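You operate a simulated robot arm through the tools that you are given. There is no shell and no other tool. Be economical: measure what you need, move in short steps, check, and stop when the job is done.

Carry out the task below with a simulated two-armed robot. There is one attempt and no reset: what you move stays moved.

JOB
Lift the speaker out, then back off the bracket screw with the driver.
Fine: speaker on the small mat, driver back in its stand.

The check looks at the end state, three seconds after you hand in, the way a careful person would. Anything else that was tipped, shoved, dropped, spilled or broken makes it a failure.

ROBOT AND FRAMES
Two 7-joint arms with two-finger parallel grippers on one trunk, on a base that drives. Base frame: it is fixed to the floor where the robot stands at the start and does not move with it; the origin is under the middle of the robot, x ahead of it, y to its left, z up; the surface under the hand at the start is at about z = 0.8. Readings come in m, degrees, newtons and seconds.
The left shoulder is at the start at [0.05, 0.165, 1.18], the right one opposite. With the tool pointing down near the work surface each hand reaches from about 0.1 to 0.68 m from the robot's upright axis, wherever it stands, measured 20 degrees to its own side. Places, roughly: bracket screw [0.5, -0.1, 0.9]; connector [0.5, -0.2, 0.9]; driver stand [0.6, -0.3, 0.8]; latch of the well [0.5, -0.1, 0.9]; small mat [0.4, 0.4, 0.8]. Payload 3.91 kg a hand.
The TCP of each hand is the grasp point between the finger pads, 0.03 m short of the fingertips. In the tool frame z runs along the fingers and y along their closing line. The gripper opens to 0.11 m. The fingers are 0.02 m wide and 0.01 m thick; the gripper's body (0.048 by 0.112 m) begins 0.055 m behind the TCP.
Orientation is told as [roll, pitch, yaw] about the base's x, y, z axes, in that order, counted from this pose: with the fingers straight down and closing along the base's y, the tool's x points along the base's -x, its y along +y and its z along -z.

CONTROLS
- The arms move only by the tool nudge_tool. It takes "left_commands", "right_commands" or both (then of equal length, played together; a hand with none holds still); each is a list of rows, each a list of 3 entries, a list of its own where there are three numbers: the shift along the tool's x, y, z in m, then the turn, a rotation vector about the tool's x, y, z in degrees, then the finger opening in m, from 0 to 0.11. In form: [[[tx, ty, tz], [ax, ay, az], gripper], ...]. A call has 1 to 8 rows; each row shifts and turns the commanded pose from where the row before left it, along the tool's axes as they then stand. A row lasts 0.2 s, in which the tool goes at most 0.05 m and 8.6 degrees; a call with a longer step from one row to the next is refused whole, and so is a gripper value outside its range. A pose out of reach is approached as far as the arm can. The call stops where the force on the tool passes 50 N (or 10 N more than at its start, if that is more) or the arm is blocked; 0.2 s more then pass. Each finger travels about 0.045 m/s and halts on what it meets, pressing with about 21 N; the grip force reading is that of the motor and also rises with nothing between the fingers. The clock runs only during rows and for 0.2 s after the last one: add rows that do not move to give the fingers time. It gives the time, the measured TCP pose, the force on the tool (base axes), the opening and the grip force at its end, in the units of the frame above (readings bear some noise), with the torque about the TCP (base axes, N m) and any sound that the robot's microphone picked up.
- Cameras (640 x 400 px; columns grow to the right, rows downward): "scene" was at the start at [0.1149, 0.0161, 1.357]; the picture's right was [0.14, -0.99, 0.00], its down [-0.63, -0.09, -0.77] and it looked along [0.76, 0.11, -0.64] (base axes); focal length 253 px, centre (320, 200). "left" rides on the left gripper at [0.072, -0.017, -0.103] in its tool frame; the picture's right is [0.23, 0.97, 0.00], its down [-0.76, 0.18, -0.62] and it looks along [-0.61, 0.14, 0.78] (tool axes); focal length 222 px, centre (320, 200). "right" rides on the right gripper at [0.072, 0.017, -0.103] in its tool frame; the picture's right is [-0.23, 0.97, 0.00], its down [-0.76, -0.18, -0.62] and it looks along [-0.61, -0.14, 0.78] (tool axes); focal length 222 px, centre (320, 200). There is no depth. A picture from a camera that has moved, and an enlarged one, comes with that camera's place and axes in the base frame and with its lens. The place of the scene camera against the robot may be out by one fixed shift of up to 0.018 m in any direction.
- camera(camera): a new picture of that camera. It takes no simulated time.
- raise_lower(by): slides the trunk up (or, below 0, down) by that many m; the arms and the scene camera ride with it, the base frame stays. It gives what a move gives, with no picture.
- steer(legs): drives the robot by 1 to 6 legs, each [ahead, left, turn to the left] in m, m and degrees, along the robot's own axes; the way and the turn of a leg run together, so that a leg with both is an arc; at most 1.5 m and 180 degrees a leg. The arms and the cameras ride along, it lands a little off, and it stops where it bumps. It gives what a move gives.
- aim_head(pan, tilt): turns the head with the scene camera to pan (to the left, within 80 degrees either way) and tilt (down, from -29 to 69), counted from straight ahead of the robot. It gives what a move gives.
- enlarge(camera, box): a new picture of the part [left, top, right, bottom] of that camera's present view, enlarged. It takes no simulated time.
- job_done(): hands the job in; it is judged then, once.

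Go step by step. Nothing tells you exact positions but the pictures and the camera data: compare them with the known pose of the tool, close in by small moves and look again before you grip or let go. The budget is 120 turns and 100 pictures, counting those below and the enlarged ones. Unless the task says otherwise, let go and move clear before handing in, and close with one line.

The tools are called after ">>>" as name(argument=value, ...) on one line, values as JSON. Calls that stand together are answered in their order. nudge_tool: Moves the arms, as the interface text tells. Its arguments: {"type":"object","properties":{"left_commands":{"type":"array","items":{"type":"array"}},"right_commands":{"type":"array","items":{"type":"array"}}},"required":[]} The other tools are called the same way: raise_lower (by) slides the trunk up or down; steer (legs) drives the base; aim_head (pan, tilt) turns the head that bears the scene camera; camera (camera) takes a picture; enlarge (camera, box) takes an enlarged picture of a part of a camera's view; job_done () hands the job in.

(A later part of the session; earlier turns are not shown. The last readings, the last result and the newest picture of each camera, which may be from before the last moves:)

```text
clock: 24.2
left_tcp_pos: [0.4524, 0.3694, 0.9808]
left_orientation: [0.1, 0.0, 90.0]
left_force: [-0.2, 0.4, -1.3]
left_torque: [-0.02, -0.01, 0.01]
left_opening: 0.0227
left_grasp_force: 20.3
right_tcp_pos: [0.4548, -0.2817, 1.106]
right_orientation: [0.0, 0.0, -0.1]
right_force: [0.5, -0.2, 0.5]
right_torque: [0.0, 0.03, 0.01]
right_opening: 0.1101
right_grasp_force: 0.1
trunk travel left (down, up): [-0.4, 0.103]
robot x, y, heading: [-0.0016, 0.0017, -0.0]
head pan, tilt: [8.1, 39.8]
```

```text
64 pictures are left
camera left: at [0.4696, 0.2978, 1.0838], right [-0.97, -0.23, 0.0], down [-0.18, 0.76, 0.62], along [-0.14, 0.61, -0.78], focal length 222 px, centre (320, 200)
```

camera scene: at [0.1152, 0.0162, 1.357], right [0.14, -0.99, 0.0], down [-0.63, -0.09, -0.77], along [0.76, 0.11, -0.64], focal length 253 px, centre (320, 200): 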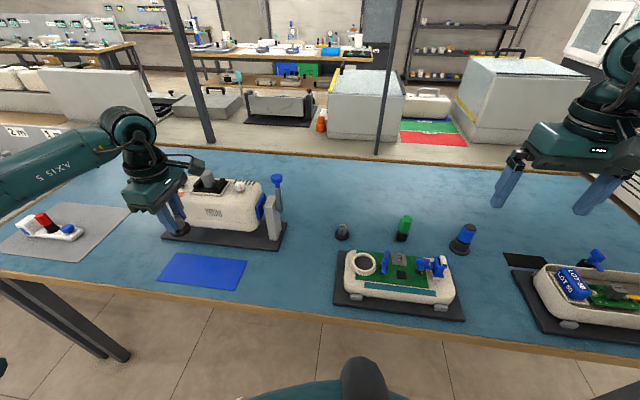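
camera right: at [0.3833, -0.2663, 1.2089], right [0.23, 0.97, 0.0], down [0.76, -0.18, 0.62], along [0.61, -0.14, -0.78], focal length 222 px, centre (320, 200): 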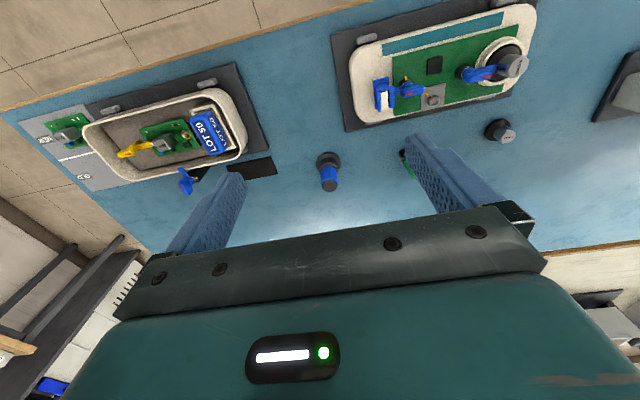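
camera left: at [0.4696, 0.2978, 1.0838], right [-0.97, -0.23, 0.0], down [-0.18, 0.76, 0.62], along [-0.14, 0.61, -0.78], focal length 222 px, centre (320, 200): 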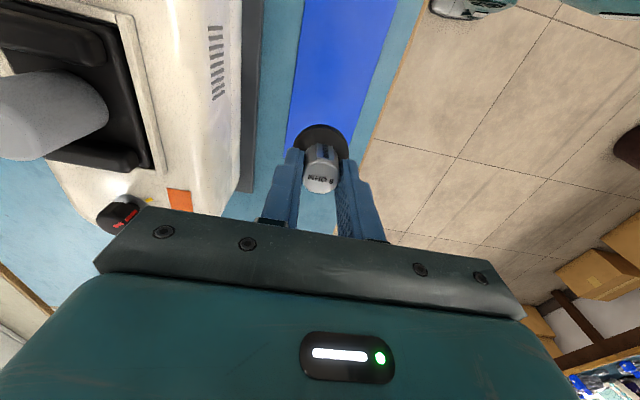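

The speaker is over the mat, whose x range looks like 0.401–0.487. I'll shift 6 mm toward its middle and lower.

>>> nudge_tool(left_commands=[[[0, 0.006, 0.035], [0, 0, 0], 0.0], [[0, 0, 0.035], [0, 0, 0], 0.0], [[0, 0, 0.035], [0, 0, 0], 0.0], [[0, 0, 0.01], [0, 0, 0], 0.0], [[0, 0, 0.005], [0, 0, 0], 0.0]])

>>> enlarge(camera="scene", box=[130, 190, 290, 310])

>>> camera(camera="left")

```text
clock: 25.4
left_tcp_pos: [0.4471, 0.3672, 0.8596]
left_orientation: [-0.1, 0.0, 90.1]
left_force: [-0.8, 0.0, -0.5]
left_torque: [-0.02, -0.03, 0.0]
left_opening: 0.0227
left_grasp_force: 20.7
right_tcp_pos: [0.4554, -0.2823, 1.1053]
right_orientation: [0.0, 0.0, 0.0]
right_force: [0.6, 0.0, -0.7]
right_torque: [-0.01, 0.02, 0.03]
right_opening: 0.11
right_grasp_force: 0.0
trunk travel left (down, up): [-0.4, 0.103]
robot x, y, heading: [-0.0001, -0.0011, -0.3]
head pan, tilt: [8.1, 39.8]
```

```text
3.33 times, centred on (210, 250) of scene
camera zoom: at [0.115, 0.0161, 1.357], right [0.14, -0.99, 0.0], down [-0.63, -0.09, -0.77], along [0.76, 0.11, -0.64], focal length 844 px, centre (687, 33)
```

zoom: 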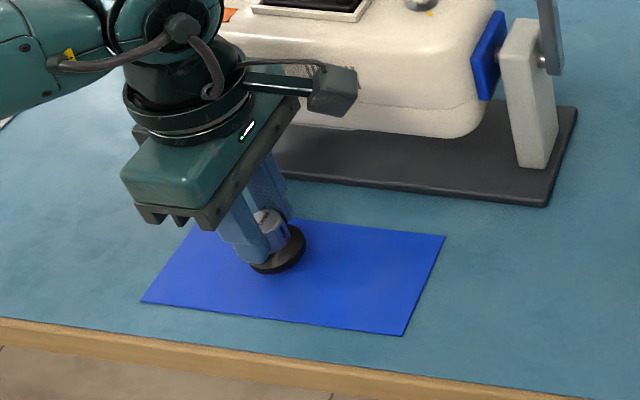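

```text
62 pictures are left
camera left: at [0.4637, 0.2961, 0.9637], right [-0.97, -0.23, 0.0], down [-0.18, 0.76, 0.62], along [-0.14, 0.61, -0.78], focal length 222 px, centre (320, 200)
```

left: 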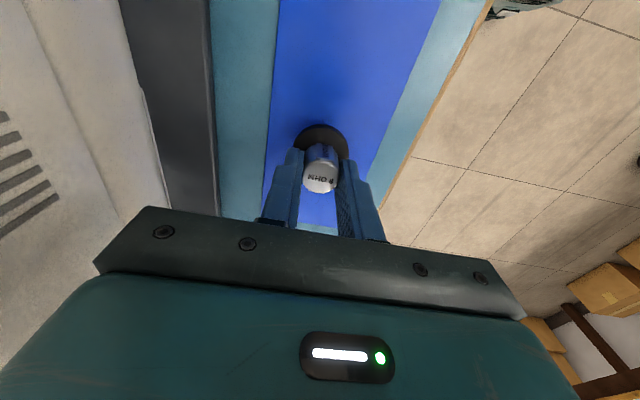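

It is well inside the mat. I'll lower in small steps to touch.

>>> nudge_tool(left_commands=[[[0, 0, 0.004], [0, 0, 0], 0.0], [[0, 0, 0.003], [0, 0, 0], 0.0]])

>>> nudge_tool(left_commands=[[[0, 0, 0.003], [0, 0, 0], 0.0]])

```text
clock: 26.0
left_tcp_pos: [0.4469, 0.3677, 0.8541]
left_orientation: [0.1, 0.0, 90.2]
left_force: [-0.5, 0.7, -0.3]
left_torque: [0.0, -0.03, 0.01]
left_opening: 0.0223
left_grasp_force: 21.0
right_tcp_pos: [0.4551, -0.2822, 1.1042]
right_orientation: [0.0, 0.0, 0.0]
right_force: [-0.5, -0.5, -0.4]
right_torque: [-0.03, 0.01, 0.01]
right_opening: 0.1099
right_grasp_force: 0.0
trunk travel left (down, up): [-0.4, 0.103]
robot x, y, heading: [0.0002, -0.0021, 0.1]
head pan, tilt: [8.1, 39.8]
```

```text
clock: 26.4
left_tcp_pos: [0.4453, 0.3668, 0.8511]
left_orientation: [0.0, 0.1, 90.1]
left_force: [-0.4, -0.2, 0.4]
left_torque: [0.01, -0.04, -0.02]
left_opening: 0.0226
left_grasp_force: 21.1
right_tcp_pos: [0.4543, -0.2821, 1.1058]
right_orientation: [0.1, 0.0, 0.0]
right_force: [0.5, -0.3, -0.2]
right_torque: [-0.01, 0.02, 0.03]
right_opening: 0.1103
right_grasp_force: 0.1
trunk travel left (down, up): [-0.4, 0.103]
robot x, y, heading: [-0.0015, 0.002, 0.2]
head pan, tilt: [8.1, 39.8]
```

>>> nudge_tool(left_commands=[[[0, 0, 0.003], [0, 0, 0], 0.0]])

>>> nudge_tool(left_commands=[[[0, 0, 0.003], [0, 0, 0], 0.0]])

>>> enlarge(camera="scene", box=[170, 220, 230, 270])

```text
clock: 26.8
left_tcp_pos: [0.4461, 0.3695, 0.849]
left_orientation: [-0.1, 0.1, 90.1]
left_force: [-1.4, -0.1, 2.6]
left_torque: [0.02, 0.07, -0.02]
left_opening: 0.0226
left_grasp_force: 20.6
right_tcp_pos: [0.4553, -0.2825, 1.1061]
right_orientation: [0.1, 0.0, 0.1]
right_force: [-0.3, -0.1, 0.1]
right_torque: [-0.01, -0.01, -0.04]
right_opening: 0.11
right_grasp_force: 0.1
trunk travel left (down, up): [-0.4, 0.103]
robot x, y, heading: [-0.0013, -0.0028, 0.1]
head pan, tilt: [8.1, 39.8]
```

```text
clock: 27.2
left_tcp_pos: [0.4469, 0.3677, 0.8469]
left_orientation: [-0.2, 0.0, 90.2]
left_force: [-4.5, 0.7, 18.1]
left_torque: [-0.06, 0.32, -0.01]
left_opening: 0.0231
left_grasp_force: 21.0
right_tcp_pos: [0.4537, -0.2827, 1.1063]
right_orientation: [0.1, -0.1, 0.0]
right_force: [0.4, -0.8, -0.1]
right_torque: [0.01, -0.01, 0.02]
right_opening: 0.11
right_grasp_force: 0.0
trunk travel left (down, up): [-0.4, 0.103]
robot x, y, heading: [0.0025, -0.0006, -0.1]
head pan, tilt: [8.1, 39.8]
```

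```text
8.00 times, centred on (200, 245) of scene
camera zoom: at [0.1132, 0.0149, 1.3576], right [0.14, -0.99, 0.0], down [-0.63, -0.09, -0.77], along [0.76, 0.11, -0.64], focal length 2026 px, centre (1280, -160)
```

zoom: 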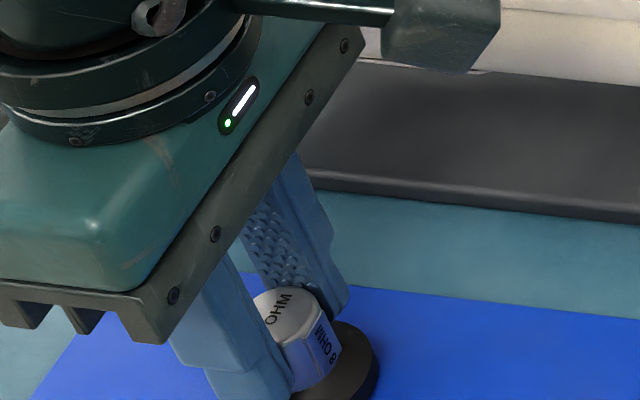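

Contact with the mat at 18 N. I'll ease up 2 mm, open, and rise straight up.

>>> nudge_tool(left_commands=[[[0, 0, -0.002], [0, 0, 0], 0.0], [[0, 0, 0], [0, 0, 0], 0.025], [[0, 0, 0], [0, 0, 0], 0.035], [[0, 0, 0], [0, 0, 0], 0.05], [[0, 0, 0], [0, 0, 0], 0.05], [[0, 0, -0.02], [0, 0, 0], 0.05], [[0, 0, -0.04], [0, 0, 0], 0.05], [[0, 0, -0.04], [0, 0, 0], 0.05]])

>>> camera(camera="scene")

>>> camera(camera="left")

```text
clock: 29.0
left_tcp_pos: [0.4465, 0.3694, 0.9474]
left_orientation: [0.0, 0.0, 90.1]
left_force: [-0.4, 0.0, -0.3]
left_torque: [-0.01, -0.01, -0.03]
left_opening: 0.0496
left_grasp_force: 0.1
right_tcp_pos: [0.4553, -0.283, 1.1054]
right_orientation: [0.0, 0.0, 0.1]
right_force: [0.7, 1.1, 0.1]
right_torque: [-0.06, -0.04, 0.03]
right_opening: 0.1099
right_grasp_force: 0.0
trunk travel left (down, up): [-0.4, 0.103]
robot x, y, heading: [-0.0016, 0.0011, -0.3]
head pan, tilt: [8.1, 39.8]
```

```text
60 pictures are left
camera scene: at [0.1147, 0.0159, 1.357], right [0.14, -0.99, 0.0], down [-0.63, -0.09, -0.77], along [0.76, 0.11, -0.64], focal length 253 px, centre (320, 200)
```

scene: 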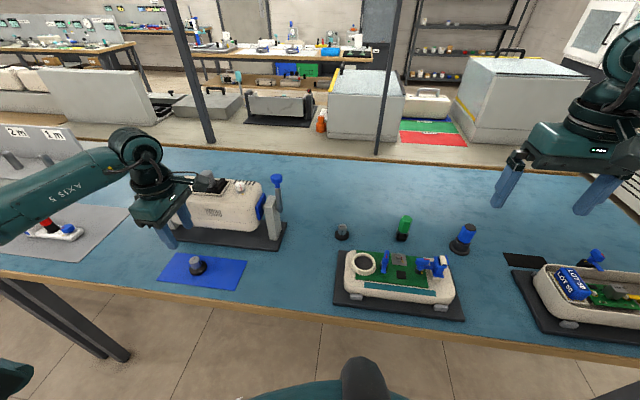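

```text
59 pictures are left
camera left: at [0.4638, 0.2967, 1.0516], right [-0.97, -0.23, 0.0], down [-0.18, 0.76, 0.62], along [-0.14, 0.61, -0.78], focal length 222 px, centre (320, 200)
```

left: 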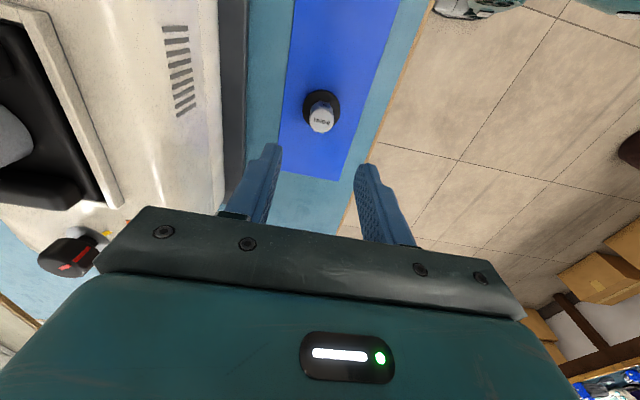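

Speaker stands on the mat. I'll retract the left hand upward and bring the right hand over the blue driver.

>>> nudge_tool(left_commands=[[[0, 0, -0.04], [0, 0, 0], 0.05], [[0, 0, -0.04], [0, 0, 0], 0.05], [[0, 0.02, -0.03], [0, 0, 0], 0.05], [[0, 0, 0], [0, 0, 0], 0.05], [[0, 0, 0], [0, 0, 0], 0.05]], right_commands=[[[-0.0314, -0.0036, 0.025], [0, 0, 0], 0.09], [[-0.0314, -0.0036, 0.025], [0, 0, 0], 0.08], [[-0.0314, -0.0036, 0.025], [0, 0, 0], 0.07], [[-0.0314, -0.0036, 0.025], [0, 0, 0], 0.07], [[-0.0314, -0.0036, 0.025], [0, 0, 0], 0.07]])

>>> camera(camera="right")

>>> camera(camera="scene")

```text
clock: 30.2
left_tcp_pos: [0.4269, 0.3667, 1.058]
left_orientation: [0.0, 0.0, 90.1]
left_force: [-0.5, -0.4, 0.3]
left_torque: [-0.02, 0.0, 0.03]
left_opening: 0.05
left_grasp_force: 0.0
right_tcp_pos: [0.6138, -0.2993, 0.979]
right_orientation: [-0.1, 0.0, 0.0]
right_force: [0.6, 0.0, 0.5]
right_torque: [0.0, 0.0, 0.0]
right_opening: 0.0698
right_grasp_force: 0.0
trunk travel left (down, up): [-0.4, 0.103]
robot x, y, heading: [-0.0013, 0.0022, -0.1]
head pan, tilt: [8.1, 39.8]
```

```text
58 pictures are left
camera right: at [0.5417, -0.2823, 1.0834], right [0.23, 0.97, 0.0], down [0.76, -0.18, 0.62], along [0.61, -0.14, -0.78], focal length 222 px, centre (320, 200)
```

right: 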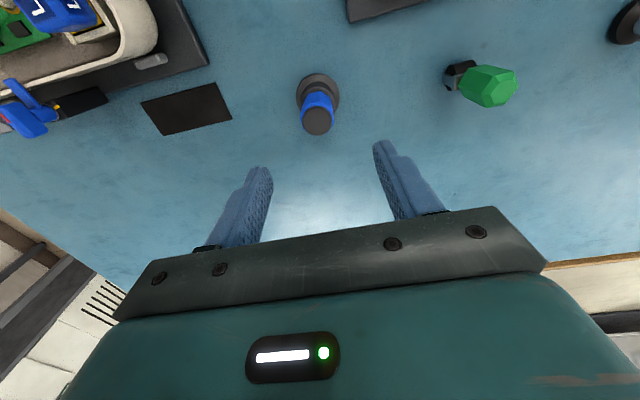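

```text
57 pictures are left
camera scene: at [0.1154, 0.0163, 1.357], right [0.14, -0.99, 0.0], down [-0.63, -0.09, -0.77], along [0.76, 0.11, -0.64], focal length 253 px, centre (320, 200)
```

scene: 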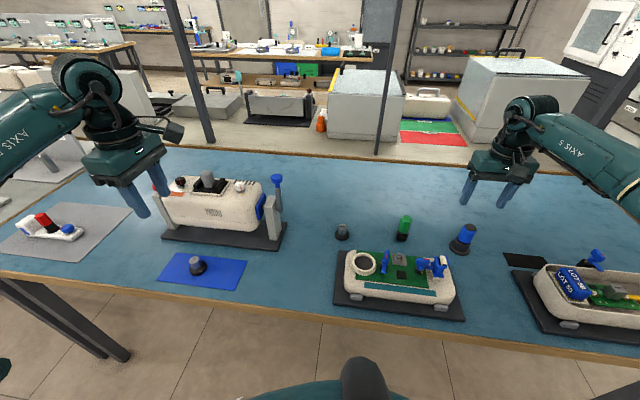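

The driver top is centred at ≈(0.611,-0.3006). I'll descend partway with the fingers open.

>>> nudge_tool(right_commands=[[[0.003, -0.001, 0.04], [0, 0, 0], 0.07], [[0, 0, 0.035], [0, 0, 0], 0.07]])

>>> enlarge(camera="right", box=[220, 60, 420, 240])

>>> enlarge(camera="scene", box=[410, 180, 530, 270])

```text
clock: 30.8
left_tcp_pos: [0.426, 0.3681, 1.0583]
left_orientation: [0.0, 0.0, 90.1]
left_force: [0.2, -0.5, -1.1]
left_torque: [0.02, -0.01, -0.01]
left_opening: 0.0501
left_grasp_force: 0.1
right_tcp_pos: [0.611, -0.3015, 0.9039]
right_orientation: [0.1, -0.1, 0.1]
right_force: [0.0, -0.2, -0.4]
right_torque: [0.03, 0.01, 0.02]
right_opening: 0.0701
right_grasp_force: 0.1
trunk travel left (down, up): [-0.4, 0.103]
robot x, y, heading: [0.0011, 0.0022, 0.1]
head pan, tilt: [8.1, 39.8]
```

```text
2.22 times, centred on (320, 150) of right
camera zoom: at [0.539, -0.2841, 1.008], right [0.23, 0.97, 0.0], down [0.76, -0.18, 0.62], along [0.61, -0.14, -0.78], focal length 494 px, centre (320, 311)
```

zoom: 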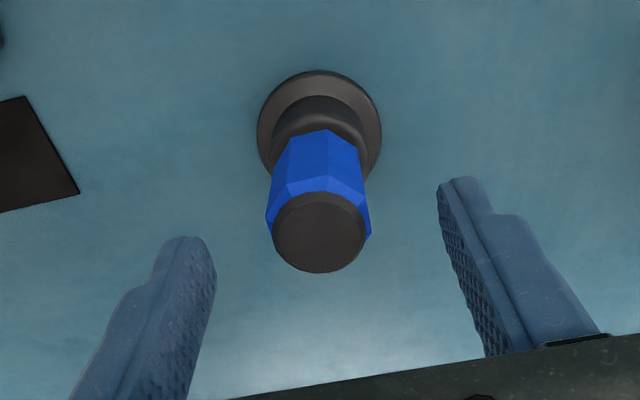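

```text
4.44 times, centred on (470, 225) of scene
camera zoom: at [0.1151, 0.016, 1.357], right [0.14, -0.99, 0.0], down [-0.63, -0.09, -0.77], along [0.76, 0.11, -0.64], focal length 1126 px, centre (-347, 89)
```

zoom: 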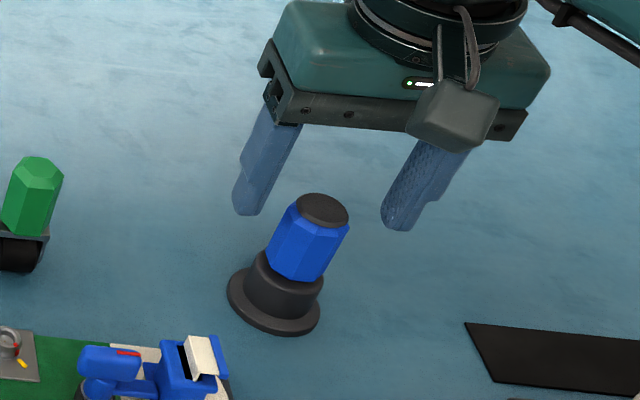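

The driver is upright and centred. I'll pre-turn the hand to yaw −90 around it for counter-clockwise travel later, then lower.

>>> nudge_tool(right_commands=[[[0, 0.001, 0], [0, 0, 8.5], 0.07], [[0, 0, 0], [0, 0, 8.5], 0.07], [[0, 0, 0], [0, 0, 8.5], 0.07], [[0, 0, 0], [0, 0, 8.5], 0.07], [[0, 0, 0], [0, 0, 8.5], 0.07], [[0, 0, 0], [0, 0, 8.5], 0.07], [[0, 0, 0], [0, 0, 8.5], 0.07], [[0, 0, 0], [0, 0, 8.5], 0.07]])

>>> nudge_tool(right_commands=[[[0, 0, 0], [0, 0, 8.5], 0.07], [[0, 0, 0], [0, 0, 8.5], 0.07], [[0, 0, 0], [0, 0, 5], 0.07], [[0, 0, 0], [0, 0, 0], 0.06]])

>>> enlarge(camera="right", box=[220, 60, 420, 240])

```text
clock: 32.6
left_tcp_pos: [0.4261, 0.3682, 1.0583]
left_orientation: [0.0, 0.0, 90.0]
left_force: [-1.0, 0.4, 0.5]
left_torque: [-0.01, 0.04, -0.02]
left_opening: 0.0499
left_grasp_force: 0.0
right_tcp_pos: [0.6094, -0.2988, 0.9051]
right_orientation: [0.0, 0.1, -68.1]
right_force: [1.0, -0.1, 0.9]
right_torque: [0.03, 0.0, 0.01]
right_opening: 0.0701
right_grasp_force: 0.0
trunk travel left (down, up): [-0.4, 0.103]
robot x, y, heading: [0.0026, 0.0021, -0.1]
head pan, tilt: [8.1, 39.8]
```

```text
clock: 33.6
left_tcp_pos: [0.4271, 0.3673, 1.0589]
left_orientation: [0.0, 0.0, 90.1]
left_force: [0.1, -0.1, 0.2]
left_torque: [0.0, -0.05, 0.04]
left_opening: 0.0504
left_grasp_force: 0.2
right_tcp_pos: [0.6091, -0.3004, 0.9033]
right_orientation: [-0.1, 0.0, -90.1]
right_force: [0.5, 0.0, 0.8]
right_torque: [0.01, 0.01, 0.01]
right_opening: 0.0596
right_grasp_force: 0.1
trunk travel left (down, up): [-0.4, 0.103]
robot x, y, heading: [-0.0021, -0.0011, -0.1]
head pan, tilt: [8.1, 39.8]
```

```text
2.22 times, centred on (320, 150) of right
camera zoom: at [0.6266, -0.2274, 1.0085], right [0.97, -0.23, 0.0], down [-0.18, -0.76, 0.62], along [-0.14, -0.61, -0.78], focal length 494 px, centre (320, 311)
```

zoom: 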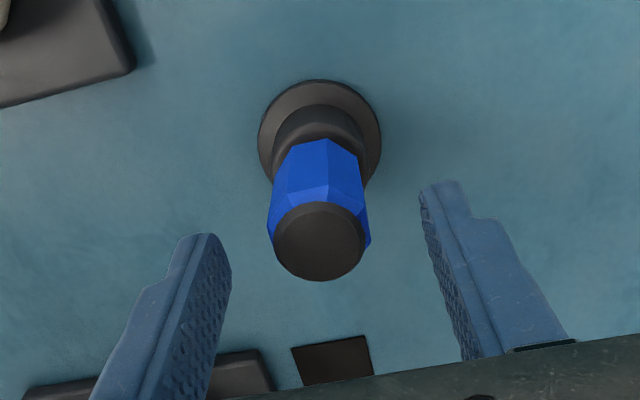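

Centred. I'll lower 25 mm and close on the handle.

>>> nudge_tool(right_commands=[[[0, 0, 0.015], [0, 0, 0], 0.06], [[0, 0, 0.01], [0, 0, 0], 0.06], [[0, 0, 0], [0, 0, 0], 0.04], [[0, 0, 0], [0, 0, 0], 0.02], [[0, 0, 0], [0, 0, 0], 0.0], [[0, 0, 0], [0, 0, 0], 0.0], [[0, 0, 0], [0, 0, 0], 0.0]])

>>> nudge_tool(right_commands=[[[0, 0, -0.01], [0, 0, 0], 0.0], [[0, 0, -0.02], [0, 0, 0], 0.0], [[0, 0, -0.03], [0, 0, 0], 0.0], [[0, 0, -0.03], [0, 0, 0], 0.0]])

>>> enlarge(camera="scene", box=[410, 160, 530, 270])

>>> enlarge(camera="right", box=[220, 60, 420, 240])

```text
clock: 35.2
left_tcp_pos: [0.4275, 0.3669, 1.0584]
left_orientation: [0.0, 0.1, 90.1]
left_force: [0.4, 0.6, -0.5]
left_torque: [-0.01, -0.02, 0.0]
left_opening: 0.0501
left_grasp_force: 0.1
right_tcp_pos: [0.61, -0.3008, 0.8795]
right_orientation: [0.1, 0.0, -90.0]
right_force: [0.7, -0.3, 0.5]
right_torque: [0.0, -0.03, -0.01]
right_opening: 0.0292
right_grasp_force: 21.0
trunk travel left (down, up): [-0.4, 0.103]
robot x, y, heading: [0.0002, -0.0015, 0.2]
head pan, tilt: [8.1, 39.8]
```

```text
clock: 36.2
left_tcp_pos: [0.4266, 0.3684, 1.0584]
left_orientation: [-0.1, 0.0, 90.1]
left_force: [-0.7, 0.3, -0.5]
left_torque: [0.02, 0.0, 0.01]
left_opening: 0.05
left_grasp_force: 0.1
right_tcp_pos: [0.6087, -0.2999, 0.9703]
right_orientation: [-0.1, 0.1, -90.0]
right_force: [0.3, 0.2, -1.4]
right_torque: [-0.03, -0.02, 0.01]
right_opening: 0.0294
right_grasp_force: 21.0
trunk travel left (down, up): [-0.4, 0.103]
robot x, y, heading: [0.0012, -0.0005, 0.2]
head pan, tilt: [8.1, 39.8]
```

```text
3.64 times, centred on (470, 215) of scene
camera zoom: at [0.1148, 0.0163, 1.357], right [0.14, -0.99, 0.0], down [-0.63, -0.09, -0.77], along [0.76, 0.11, -0.64], focal length 921 px, centre (-226, 146)
```

zoom: 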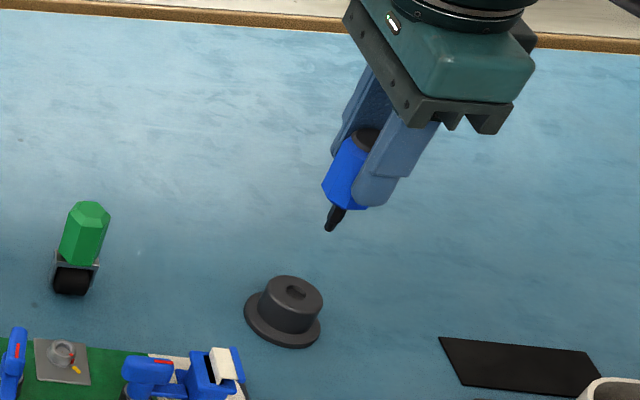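

```text
2.22 times, centred on (320, 150) of right
camera zoom: at [0.6268, -0.2271, 1.0746], right [0.97, -0.23, 0.0], down [-0.18, -0.76, 0.62], along [-0.14, -0.61, -0.78], focal length 494 px, centre (320, 311)
```

zoom: 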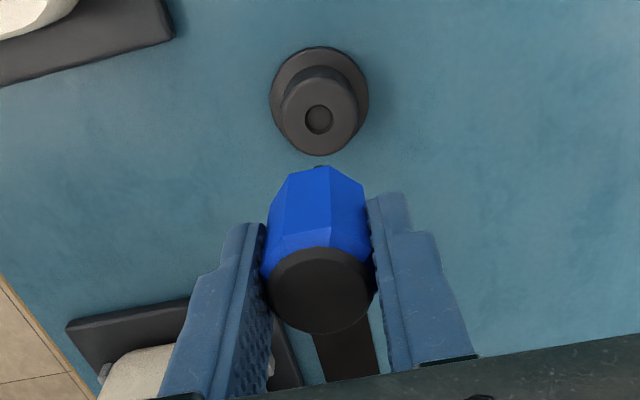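

Driver is out, with its bit tip about 6 cm below the TCP. I'll raise it and carry it toward the screw, stopping above for a precise look.

>>> nudge_tool(right_commands=[[[0, 0, -0.03], [0, 0, 0], 0.0], [[0.0356, -0.0194, 0], [0, 0, 0], 0.0], [[0.0356, -0.0194, 0], [0, 0, 0], 0.0], [[0.0356, -0.0194, 0], [0, 0, 0], 0.0], [[0.0356, -0.0194, 0], [0, 0, 0], 0.0], [[0.0356, -0.0194, 0], [0, 0, 0], 0.0]])

>>> camera(camera="right")

>>> enlarge(camera="scene", box=[340, 190, 460, 300])

```text
clock: 37.6
left_tcp_pos: [0.4263, 0.3683, 1.0583]
left_orientation: [0.0, 0.1, 90.0]
left_force: [-0.1, -0.4, 0.0]
left_torque: [0.0, -0.03, -0.01]
left_opening: 0.05
left_grasp_force: 0.0
right_tcp_pos: [0.5103, -0.119, 1.0001]
right_orientation: [0.0, -0.1, -90.0]
right_force: [-0.2, 0.0, -0.7]
right_torque: [0.01, 0.05, -0.02]
right_opening: 0.0296
right_grasp_force: 20.7
trunk travel left (down, up): [-0.4, 0.103]
robot x, y, heading: [-0.0002, 0.0005, 0.1]
head pan, tilt: [8.1, 39.8]
```

```text
51 pictures are left
camera right: at [0.5281, -0.0464, 1.1046], right [0.97, -0.23, 0.0], down [-0.18, -0.76, 0.62], along [-0.14, -0.61, -0.78], focal length 222 px, centre (320, 200)
```

right: 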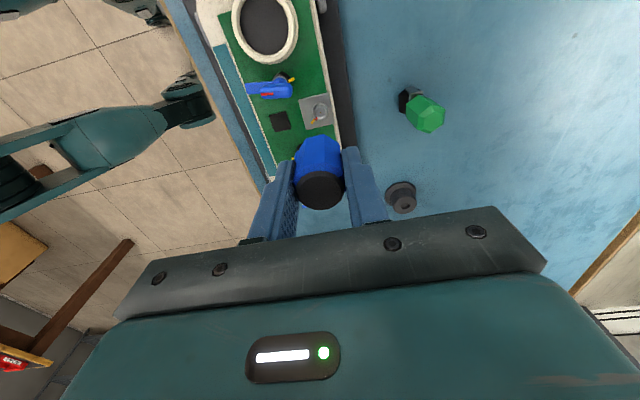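

```text
3.64 times, centred on (400, 245) of scene
camera zoom: at [0.1149, 0.0166, 1.357], right [0.14, -0.99, 0.0], down [-0.63, -0.09, -0.77], along [0.76, 0.11, -0.64], focal length 921 px, centre (29, 36)
```

zoom: 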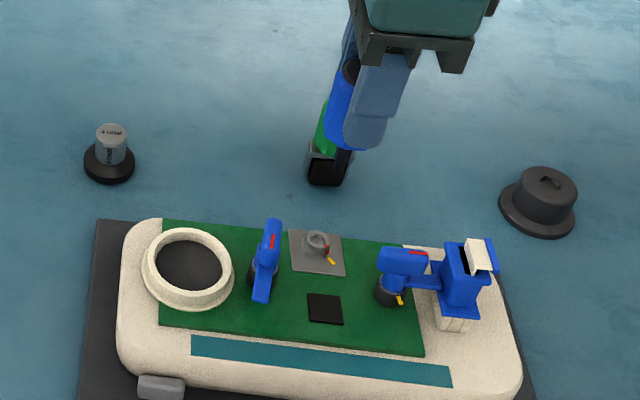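

I'll enlarge the right-hand view to get the screw position and head type.

>>> enlarge(camera="right", box=[240, 60, 360, 160])

>>> enlarge(camera="scene", box=[385, 240, 425, 270])

```text
4.00 times, centred on (300, 110) of right
camera zoom: at [0.5281, -0.0464, 1.1046], right [0.97, -0.23, 0.0], down [-0.18, -0.76, 0.62], along [-0.14, -0.61, -0.78], focal length 888 px, centre (400, 560)
```

zoom: 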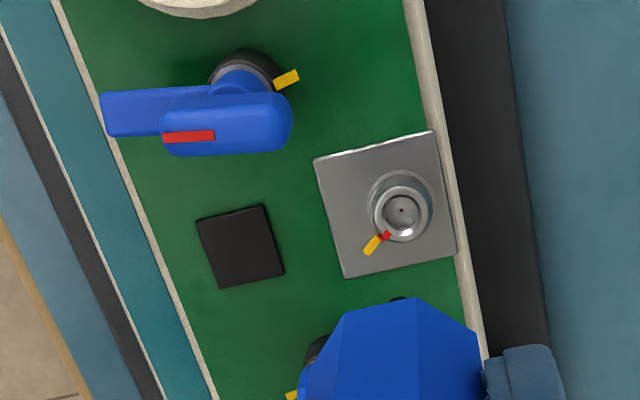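

```text
13.33 times, centred on (405, 255) of scene
camera zoom: at [0.1149, 0.0166, 1.357], right [0.14, -0.99, 0.0], down [-0.63, -0.09, -0.77], along [0.76, 0.11, -0.64], focal length 3377 px, centre (-813, -533)
```

zoom: 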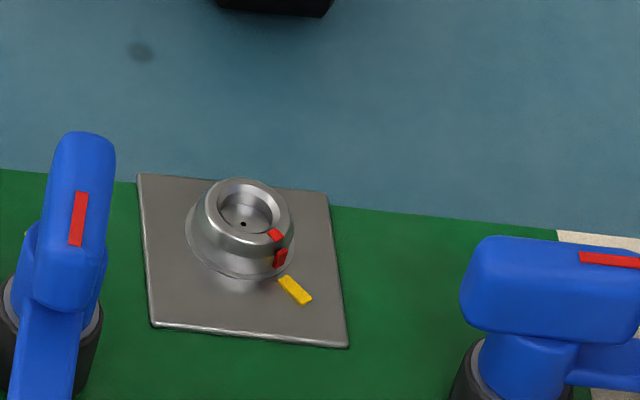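

The screw is a round socket at ≈(0.5115,-0.121,0.86), its red tick just at the yellow mark. I'll lower until the tip is about 2 cm above it and compare.

>>> nudge_tool(right_commands=[[[-0.002, 0.001, 0.03], [0, 0, 0], 0.0], [[0, 0, 0.025], [0, 0, 0], 0.0], [[0, 0, 0], [0, 0, 0], 0.0]])

>>> enlarge(camera="scene", box=[370, 220, 440, 270])

>>> enlarge(camera="right", box=[260, 80, 380, 180])

```text
clock: 38.4
left_tcp_pos: [0.427, 0.368, 1.0589]
left_orientation: [0.0, 0.0, 90.1]
left_force: [0.4, 0.3, 0.3]
left_torque: [-0.01, -0.01, -0.01]
left_opening: 0.05
left_grasp_force: 0.1
right_tcp_pos: [0.5141, -0.1225, 0.9448]
right_orientation: [0.0, -0.1, -89.9]
right_force: [-0.2, 0.5, -0.2]
right_torque: [-0.01, 0.01, -0.02]
right_opening: 0.0298
right_grasp_force: 20.7
trunk travel left (down, up): [-0.4, 0.103]
robot x, y, heading: [-0.001, -0.0017, 0.2]
head pan, tilt: [8.1, 39.8]
```

```text
8.00 times, centred on (405, 245) of scene
camera zoom: at [0.1149, 0.0161, 1.357], right [0.14, -0.99, 0.0], down [-0.63, -0.09, -0.77], along [0.76, 0.11, -0.64], focal length 2026 px, centre (-360, -160)
```

zoom: 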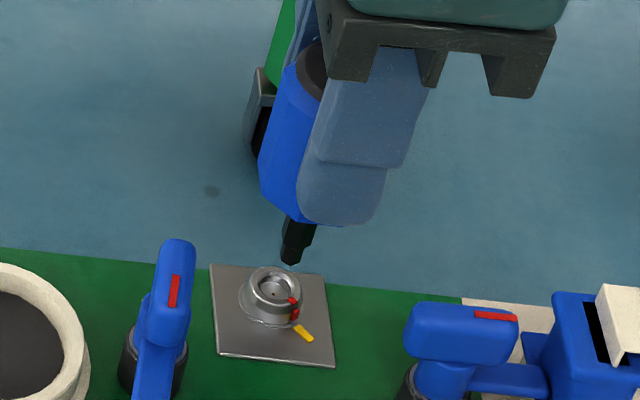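

```text
4.00 times, centred on (320, 130) of right
camera zoom: at [0.5306, -0.0502, 1.0484], right [0.97, -0.23, 0.0], down [-0.18, -0.76, 0.62], along [-0.14, -0.61, -0.78], focal length 888 px, centre (320, 480)
```

zoom: 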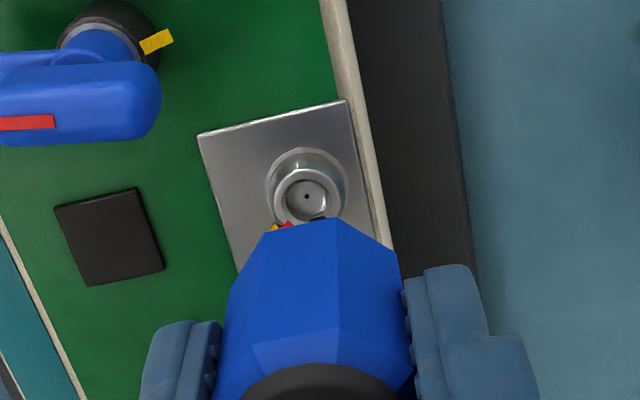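

Both views are consistent with the tip at z≈0.871 and about (+3, −4.5) mm off the socket. I'll correct and look again.

>>> nudge_tool(right_commands=[[[0.004, -0.003, 0], [0, 0, 0], 0.0], [[0, 0, 0], [0, 0, 0], 0.0]])

>>> enlarge(camera="scene", box=[385, 240, 425, 270])

>>> enlarge(camera="right", box=[280, 100, 360, 160])

```text
clock: 39.0
left_tcp_pos: [0.4272, 0.3672, 1.0576]
left_orientation: [0.0, 0.0, 90.0]
left_force: [-0.2, 0.8, 1.0]
left_torque: [-0.02, -0.01, 0.03]
left_opening: 0.0502
left_grasp_force: 0.1
right_tcp_pos: [0.5103, -0.1188, 0.9436]
right_orientation: [-0.1, 0.0, -90.1]
right_force: [-0.7, -0.1, -1.4]
right_torque: [0.02, 0.0, -0.03]
right_opening: 0.0295
right_grasp_force: 20.8
trunk travel left (down, up): [-0.4, 0.103]
robot x, y, heading: [0.0014, -0.0023, -0.1]
head pan, tilt: [8.1, 39.8]
```

```text
13.33 times, centred on (405, 255) of scene
camera zoom: at [0.115, 0.016, 1.357], right [0.14, -0.99, 0.0], down [-0.63, -0.09, -0.77], along [0.76, 0.11, -0.64], focal length 3377 px, centre (-813, -533)
```

zoom: 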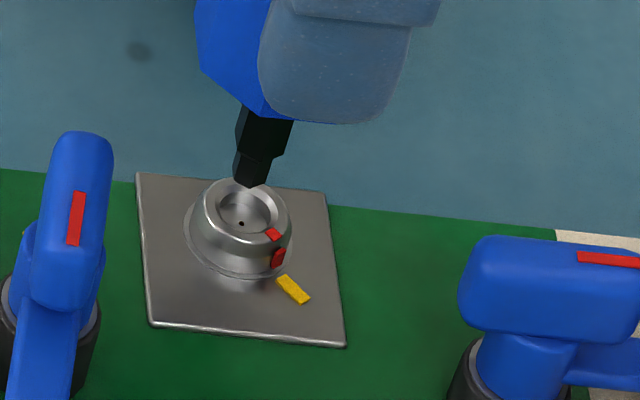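

```text
6.67 times, centred on (320, 130) of right
camera zoom: at [0.5274, -0.0464, 1.0484], right [0.97, -0.23, 0.0], down [-0.18, -0.76, 0.62], along [-0.14, -0.61, -0.78], focal length 1481 px, centre (320, 667)
```

zoom: 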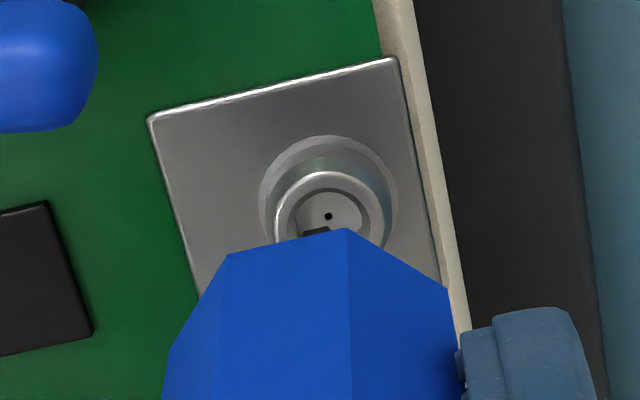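

Nearly aligned; the tip is about 1.5 mm short in x. I'll correct and lower 4 mm, then look again.

>>> nudge_tool(right_commands=[[[0, 0.0013, 0.004], [0, 0, 0], 0.0], [[0, 0, 0], [0, 0, 0], 0.0]])

>>> enlarge(camera="scene", box=[390, 243, 420, 265])

>>> enlarge(camera="right", box=[290, 105, 350, 150])

```text
clock: 39.6
left_tcp_pos: [0.4263, 0.3677, 1.0577]
left_orientation: [0.0, 0.0, 90.2]
left_force: [0.1, 0.1, -0.5]
left_torque: [-0.02, 0.01, 0.0]
left_opening: 0.0498
left_grasp_force: 0.2
right_tcp_pos: [0.512, -0.1204, 0.9408]
right_orientation: [0.1, 0.1, -90.0]
right_force: [-0.3, -0.1, -0.8]
right_torque: [0.03, -0.02, -0.03]
right_opening: 0.0293
right_grasp_force: 20.7
trunk travel left (down, up): [-0.4, 0.103]
robot x, y, heading: [-0.0008, 0.0026, -0.1]
head pan, tilt: [8.1, 39.8]
```

```text
16.00 times, centred on (405, 254) of scene
camera zoom: at [0.1149, 0.0161, 1.357], right [0.14, -0.99, 0.0], down [-0.63, -0.09, -0.77], along [0.76, 0.11, -0.64], focal length 4052 px, centre (-1040, -664)
```

zoom: 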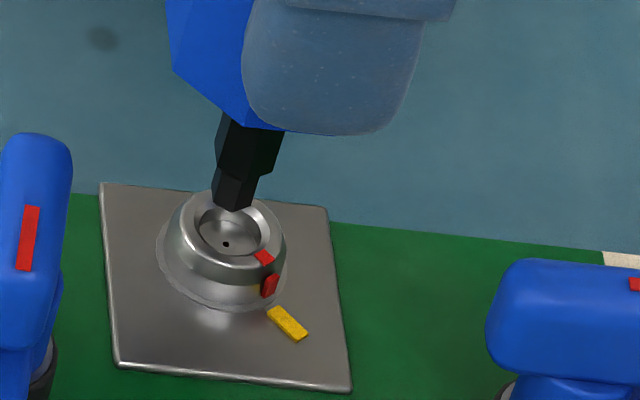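

```text
8.89 times, centred on (320, 128) of right
camera zoom: at [0.5289, -0.0468, 1.0443], right [0.97, -0.23, 0.0], down [-0.18, -0.76, 0.62], along [-0.14, -0.61, -0.78], focal length 1974 px, centre (320, 844)
```

zoom: 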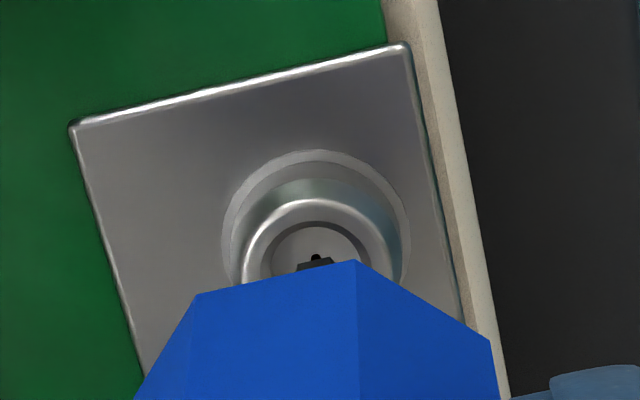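

The tip is aligned over the socket, which has good clearance. I'll lower in small steps and watch the force.

>>> nudge_tool(right_commands=[[[-0.0007, 0, 0.003], [0, 0, 0], 0.0], [[0, 0, 0.002], [0, 0, 0], 0.0]])

>>> nudge_tool(right_commands=[[[0, 0, 0.002], [0, 0, 0], 0.0]])

>>> enlarge(camera="scene", box=[390, 243, 420, 265])

```text
clock: 40.2
left_tcp_pos: [0.4273, 0.3679, 1.0584]
left_orientation: [-0.2, 0.0, 90.1]
left_force: [-1.0, 0.2, 0.5]
left_torque: [-0.03, 0.02, 0.0]
left_opening: 0.0499
left_grasp_force: 0.0
right_tcp_pos: [0.5107, -0.12, 0.9351]
right_orientation: [-0.1, 0.1, -90.0]
right_force: [-0.5, -0.4, -0.7]
right_torque: [-0.01, -0.01, 0.0]
right_opening: 0.0296
right_grasp_force: 20.7
trunk travel left (down, up): [-0.4, 0.103]
robot x, y, heading: [-0.0014, -0.0021, -0.1]
head pan, tilt: [8.1, 39.8]
```

```text
clock: 40.6
left_tcp_pos: [0.4263, 0.3671, 1.058]
left_orientation: [0.0, 0.1, 90.0]
left_force: [0.4, 0.1, 0.3]
left_torque: [0.02, -0.02, 0.02]
left_opening: 0.05
left_grasp_force: 0.0
right_tcp_pos: [0.5115, -0.1206, 0.933]
right_orientation: [-0.1, 0.0, -89.9]
right_force: [0.4, 0.0, -0.8]
right_torque: [-0.02, -0.02, 0.0]
right_opening: 0.0297
right_grasp_force: 20.7
trunk travel left (down, up): [-0.4, 0.103]
robot x, y, heading: [-0.0018, 0.0008, -0.1]
head pan, tilt: [8.1, 39.8]
```

```text
16.00 times, centred on (405, 254) of scene
camera zoom: at [0.115, 0.016, 1.357], right [0.14, -0.99, 0.0], down [-0.63, -0.09, -0.77], along [0.76, 0.11, -0.64], focal length 4052 px, centre (-1040, -664)
```

zoom: 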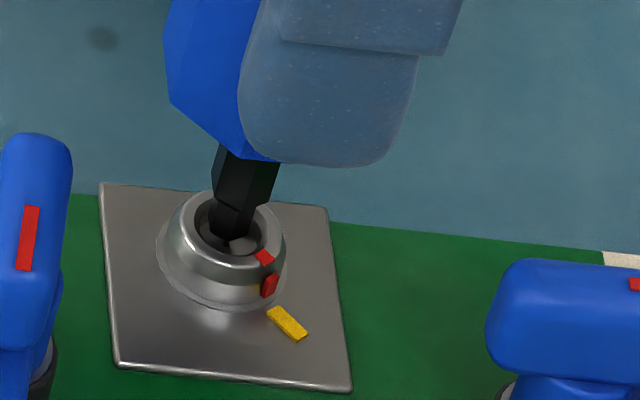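

The tip is entering the socket. A bit further, feeling for the bottom.

>>> nudge_tool(right_commands=[[[0, 0, 0.002], [0, 0, 0], 0.0]])

>>> nudge_tool(right_commands=[[[0, 0, 0.002], [0, 0, 0], 0.0]])

>>> enlarge(camera="scene", box=[390, 243, 420, 265])

```text
clock: 41.0
left_tcp_pos: [0.4267, 0.3679, 1.0576]
left_orientation: [0.0, 0.0, 90.1]
left_force: [0.6, 0.2, 0.1]
left_torque: [0.02, -0.01, -0.03]
left_opening: 0.0499
left_grasp_force: 0.1
right_tcp_pos: [0.51, -0.121, 0.9313]
right_orientation: [0.0, 0.1, -89.9]
right_force: [-3.4, -0.2, 0.2]
right_torque: [-0.02, 0.1, -0.04]
right_opening: 0.0295
right_grasp_force: 21.3
trunk travel left (down, up): [-0.4, 0.103]
robot x, y, heading: [0.0007, 0.0003, -0.1]
head pan, tilt: [8.1, 39.8]
```

```text
clock: 41.4
left_tcp_pos: [0.4258, 0.3669, 1.0592]
left_orientation: [0.0, 0.1, 90.2]
left_force: [0.1, 0.2, -0.1]
left_torque: [-0.01, -0.01, -0.02]
left_opening: 0.0499
left_grasp_force: 0.0
right_tcp_pos: [0.511, -0.1207, 0.9325]
right_orientation: [0.1, 0.0, -90.0]
right_force: [-5.6, -2.1, 9.6]
right_torque: [-0.16, 0.47, 0.02]
right_opening: 0.0298
right_grasp_force: 20.7
trunk travel left (down, up): [-0.4, 0.103]
robot x, y, heading: [0.0008, 0.0008, 0.1]
head pan, tilt: [8.1, 39.8]
```

```text
16.00 times, centred on (405, 254) of scene
camera zoom: at [0.1134, 0.016, 1.3574], right [0.14, -0.99, 0.0], down [-0.63, -0.09, -0.77], along [0.76, 0.11, -0.64], focal length 4052 px, centre (-1040, -664)
```

zoom: 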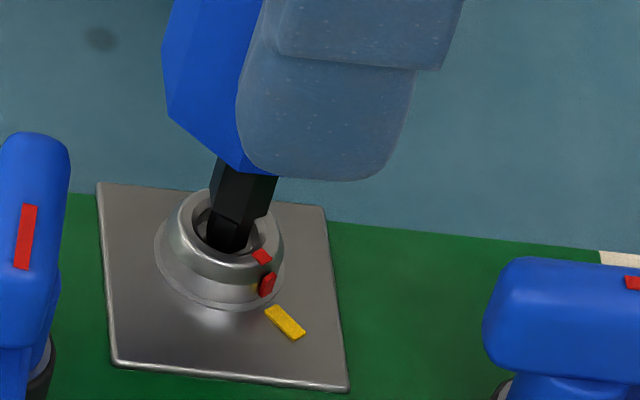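

The bit is seated on the bottom (9.6 N up, slight side load). I'll centre by 1 mm and turn counter-clockwise, then check the red tick.

>>> nudge_tool(right_commands=[[[-0.0004, -0.001, 0.0005], [0, 0, 0], 0.0], [[0, 0, 0], [0, 0, -6], 0.0], [[0, 0, 0], [0, 0, -6], 0.0], [[0, 0, 0], [0, 0, -6], 0.0], [[0, 0, 0], [0, 0, -6], 0.0], [[0, 0, 0], [0, 0, -6], 0.0]])

>>> enlarge(camera="scene", box=[390, 243, 420, 265])

```text
clock: 42.8
left_tcp_pos: [0.4253, 0.3672, 1.0587]
left_orientation: [0.0, 0.2, 90.0]
left_force: [-0.7, 0.8, 0.3]
left_torque: [-0.01, -0.03, -0.03]
left_opening: 0.05
left_grasp_force: 0.1
right_tcp_pos: [0.5098, -0.1216, 0.9316]
right_orientation: [0.2, 0.0, -59.9]
right_force: [7.1, 1.8, 18.9]
right_torque: [0.15, 0.05, -0.05]
right_opening: 0.0296
right_grasp_force: 21.0
trunk travel left (down, up): [-0.4, 0.103]
robot x, y, heading: [0.0021, 0.0007, 0.0]
head pan, tilt: [8.1, 39.8]
```

```text
16.00 times, centred on (405, 254) of scene
camera zoom: at [0.1141, 0.0166, 1.3572], right [0.14, -0.99, 0.0], down [-0.63, -0.09, -0.77], along [0.76, 0.11, -0.64], focal length 4052 px, centre (-1040, -664)
```

zoom: 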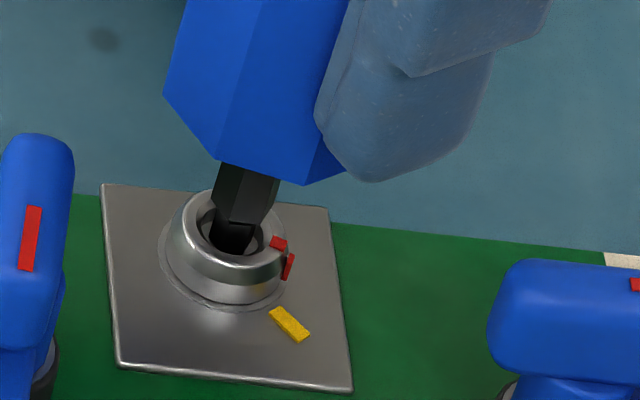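

The screw's red tick moved about 30° with the driver. Continuing counter-clockwise while listening for clicks.

>>> nudge_tool(right_commands=[[[0, 0.0005, -0.0005], [0, 0, -7], 0.0], [[0, 0, 0], [0, 0, -7], 0.0], [[0, 0, 0], [0, 0, -7], 0.0], [[0, 0, 0], [0, 0, -7], 0.0], [[0, 0, 0], [0, 0, -7], 0.0], [[0, 0, 0], [0, 0, -7], 0.0], [[0, 0, 0], [0, 0, -7], 0.0]])

>>> enlarge(camera="scene", box=[390, 243, 420, 265])

```text
clock: 44.4
left_tcp_pos: [0.4265, 0.3684, 1.0578]
left_orientation: [-0.1, 0.1, 90.0]
left_force: [0.5, 0.8, 0.5]
left_torque: [-0.01, 0.0, -0.01]
left_opening: 0.0501
left_grasp_force: 0.0
right_tcp_pos: [0.5101, -0.1215, 0.9308]
right_orientation: [0.0, -0.2, -10.9]
right_force: [6.9, 0.9, 18.8]
right_torque: [0.02, 0.05, -0.04]
right_opening: 0.0295
right_grasp_force: 21.0
trunk travel left (down, up): [-0.4, 0.103]
robot x, y, heading: [-0.0003, -0.0016, 0.2]
head pan, tilt: [8.1, 39.8]
```

```text
16.00 times, centred on (405, 254) of scene
camera zoom: at [0.114, 0.0165, 1.3572], right [0.14, -0.99, 0.0], down [-0.63, -0.09, -0.77], along [0.76, 0.11, -0.64], focal length 4052 px, centre (-1040, -664)
```

zoom: 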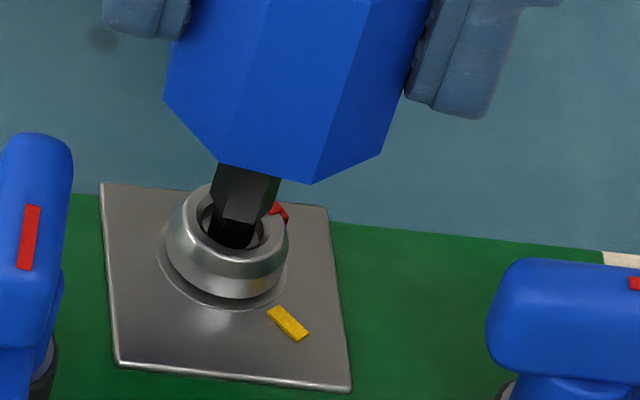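

The screw is following with little torque. I'll keep going counter-clockwise.

>>> nudge_tool(right_commands=[[[0, 0, 0], [0, 0, -7], 0.0], [[0, 0, 0], [0, 0, -7], 0.0], [[0, 0, 0], [0, 0, -7], 0.0], [[0, 0, 0], [0, 0, -7], 0.0], [[0, 0, 0], [0, 0, -7], 0.0], [[0, 0, 0], [0, 0, -7], 0.0], [[0, 0, 0], [0, 0, -7], 0.0], [[0, 0, 0], [0, 0, -7], 0.0]])

>>> enlarge(camera="scene", box=[390, 243, 420, 265])

```text
clock: 46.2
left_tcp_pos: [0.4263, 0.3672, 1.0597]
left_orientation: [-0.2, 0.0, 90.1]
left_force: [0.2, 0.1, 0.1]
left_torque: [-0.02, 0.07, -0.01]
left_opening: 0.0503
left_grasp_force: 0.0
right_tcp_pos: [0.511, -0.1214, 0.9328]
right_orientation: [0.0, -0.2, 45.1]
right_force: [6.1, -5.3, 19.7]
right_torque: [-0.07, -0.09, 0.04]
right_opening: 0.0292
right_grasp_force: 21.3
trunk travel left (down, up): [-0.4, 0.103]
robot x, y, heading: [0.0019, -0.002, -0.1]
head pan, tilt: [8.1, 39.8]
```

```text
16.00 times, centred on (405, 254) of scene
camera zoom: at [0.1139, 0.0159, 1.3572], right [0.14, -0.99, 0.0], down [-0.63, -0.09, -0.77], along [0.76, 0.11, -0.64], focal length 4052 px, centre (-1040, -664)
```

zoom: 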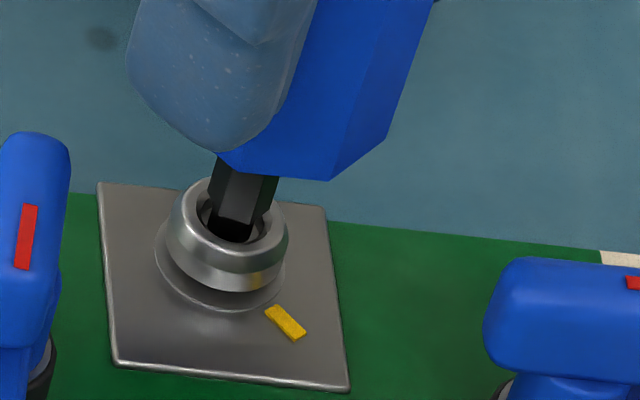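

The screw head is visibly rising and the tick is round the back (about 135°). Continuing, easing up slightly to follow it.

>>> nudge_tool(right_commands=[[[0, 0, -0.0003], [0, 0, -7], 0.0], [[0, 0, 0], [0, 0, -7], 0.0], [[0, 0, -0.0002], [0, 0, -7], 0.0], [[0, 0, 0], [0, 0, -7], 0.0], [[0, 0, -0.0002], [0, 0, -7], 0.0], [[0, 0, 0], [0, 0, -7], 0.0], [[0, 0, 0], [0, 0, -7], 0.0], [[0, 0, 0], [0, 0, -7], 0.0]])

>>> enlarge(camera="scene", box=[390, 243, 420, 265])

```text
clock: 48.0
left_tcp_pos: [0.4279, 0.3673, 1.0598]
left_orientation: [0.0, -0.1, 90.0]
left_force: [-0.1, -0.3, 0.2]
left_torque: [-0.01, 0.01, -0.01]
left_opening: 0.0502
left_grasp_force: 0.0
right_tcp_pos: [0.5111, -0.1215, 0.9315]
right_orientation: [0.0, -0.2, 48.5]
right_force: [5.9, -5.0, 18.3]
right_torque: [-0.06, -0.11, -0.03]
right_opening: 0.0297
right_grasp_force: 20.9
right hand out of reach, approached as far as the arm can: row 1, 2, 3, 4, 5, 6, 7, 8
trunk travel left (down, up): [-0.4, 0.103]
robot x, y, heading: [-0.0008, 0.0014, -0.3]
head pan, tilt: [8.1, 39.8]
```

```text
16.00 times, centred on (405, 254) of scene
camera zoom: at [0.1139, 0.0158, 1.3572], right [0.14, -0.99, 0.0], down [-0.63, -0.09, -0.77], along [0.76, 0.11, -0.64], focal length 4052 px, centre (-1040, -664)
```

zoom: 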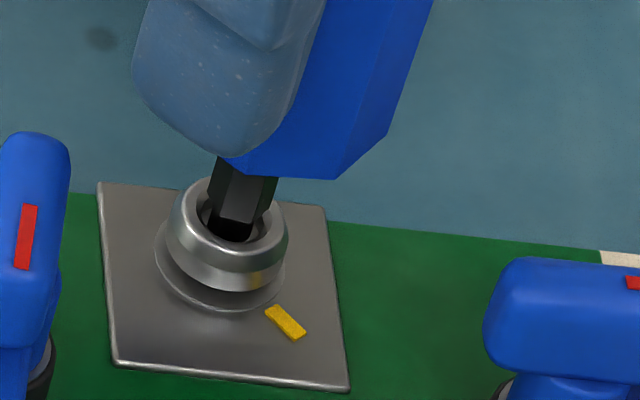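

The wrist hit its limit at yaw 48.5 (about 138° backed off). I'll lift the bit out, turn back clockwise, re-seat and turn on.

>>> nudge_tool(right_commands=[[[0, 0, -0.008], [0, 0, 0], 0.0], [[0, 0, -0.012], [0, 0, 0], 0.0]])

>>> nudge_tool(right_commands=[[[0, 0, 0], [0, 0, 8.5], 0.0], [[0, 0, 0], [0, 0, 8.5], 0.0], [[0, 0, 0], [0, 0, 8.5], 0.0], [[0, 0, 0], [0, 0, 8.5], 0.0]])

>>> enlarge(camera="scene", box=[380, 233, 430, 268])

```text
clock: 48.6
left_tcp_pos: [0.4271, 0.3684, 1.0577]
left_orientation: [0.0, 0.0, 90.1]
left_force: [0.5, -0.5, 0.1]
left_torque: [-0.01, -0.02, 0.04]
left_opening: 0.0497
left_grasp_force: 0.1
right_tcp_pos: [0.5095, -0.1188, 0.949]
right_orientation: [0.2, 0.1, 48.6]
right_force: [0.3, -0.4, -0.6]
right_torque: [0.02, 0.04, 0.02]
right_opening: 0.0295
right_grasp_force: 21.3
trunk travel left (down, up): [-0.4, 0.103]
robot x, y, heading: [-0.0002, 0.0021, -0.0]
head pan, tilt: [8.1, 39.8]
```

```text
clock: 49.6
left_tcp_pos: [0.4262, 0.3686, 1.0578]
left_orientation: [0.0, 0.0, 90.2]
left_force: [-1.0, 0.3, 0.0]
left_torque: [-0.05, -0.02, 0.01]
left_opening: 0.05
left_grasp_force: 0.1
right_tcp_pos: [0.5122, -0.1206, 0.9498]
right_orientation: [0.0, 0.0, 14.3]
right_force: [0.1, -0.9, -0.6]
right_torque: [0.01, 0.03, -0.01]
right_opening: 0.0294
right_grasp_force: 20.9
trunk travel left (down, up): [-0.4, 0.103]
robot x, y, heading: [-0.0013, 0.0024, 0.3]
head pan, tilt: [8.1, 39.8]
```

```text
11.43 times, centred on (405, 250) of scene
camera zoom: at [0.115, 0.016, 1.357], right [0.14, -0.99, 0.0], down [-0.63, -0.09, -0.77], along [0.76, 0.11, -0.64], focal length 2894 px, centre (-651, -377)
```

zoom: 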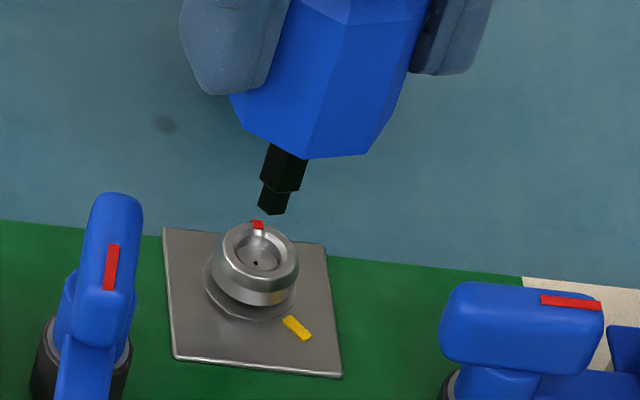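

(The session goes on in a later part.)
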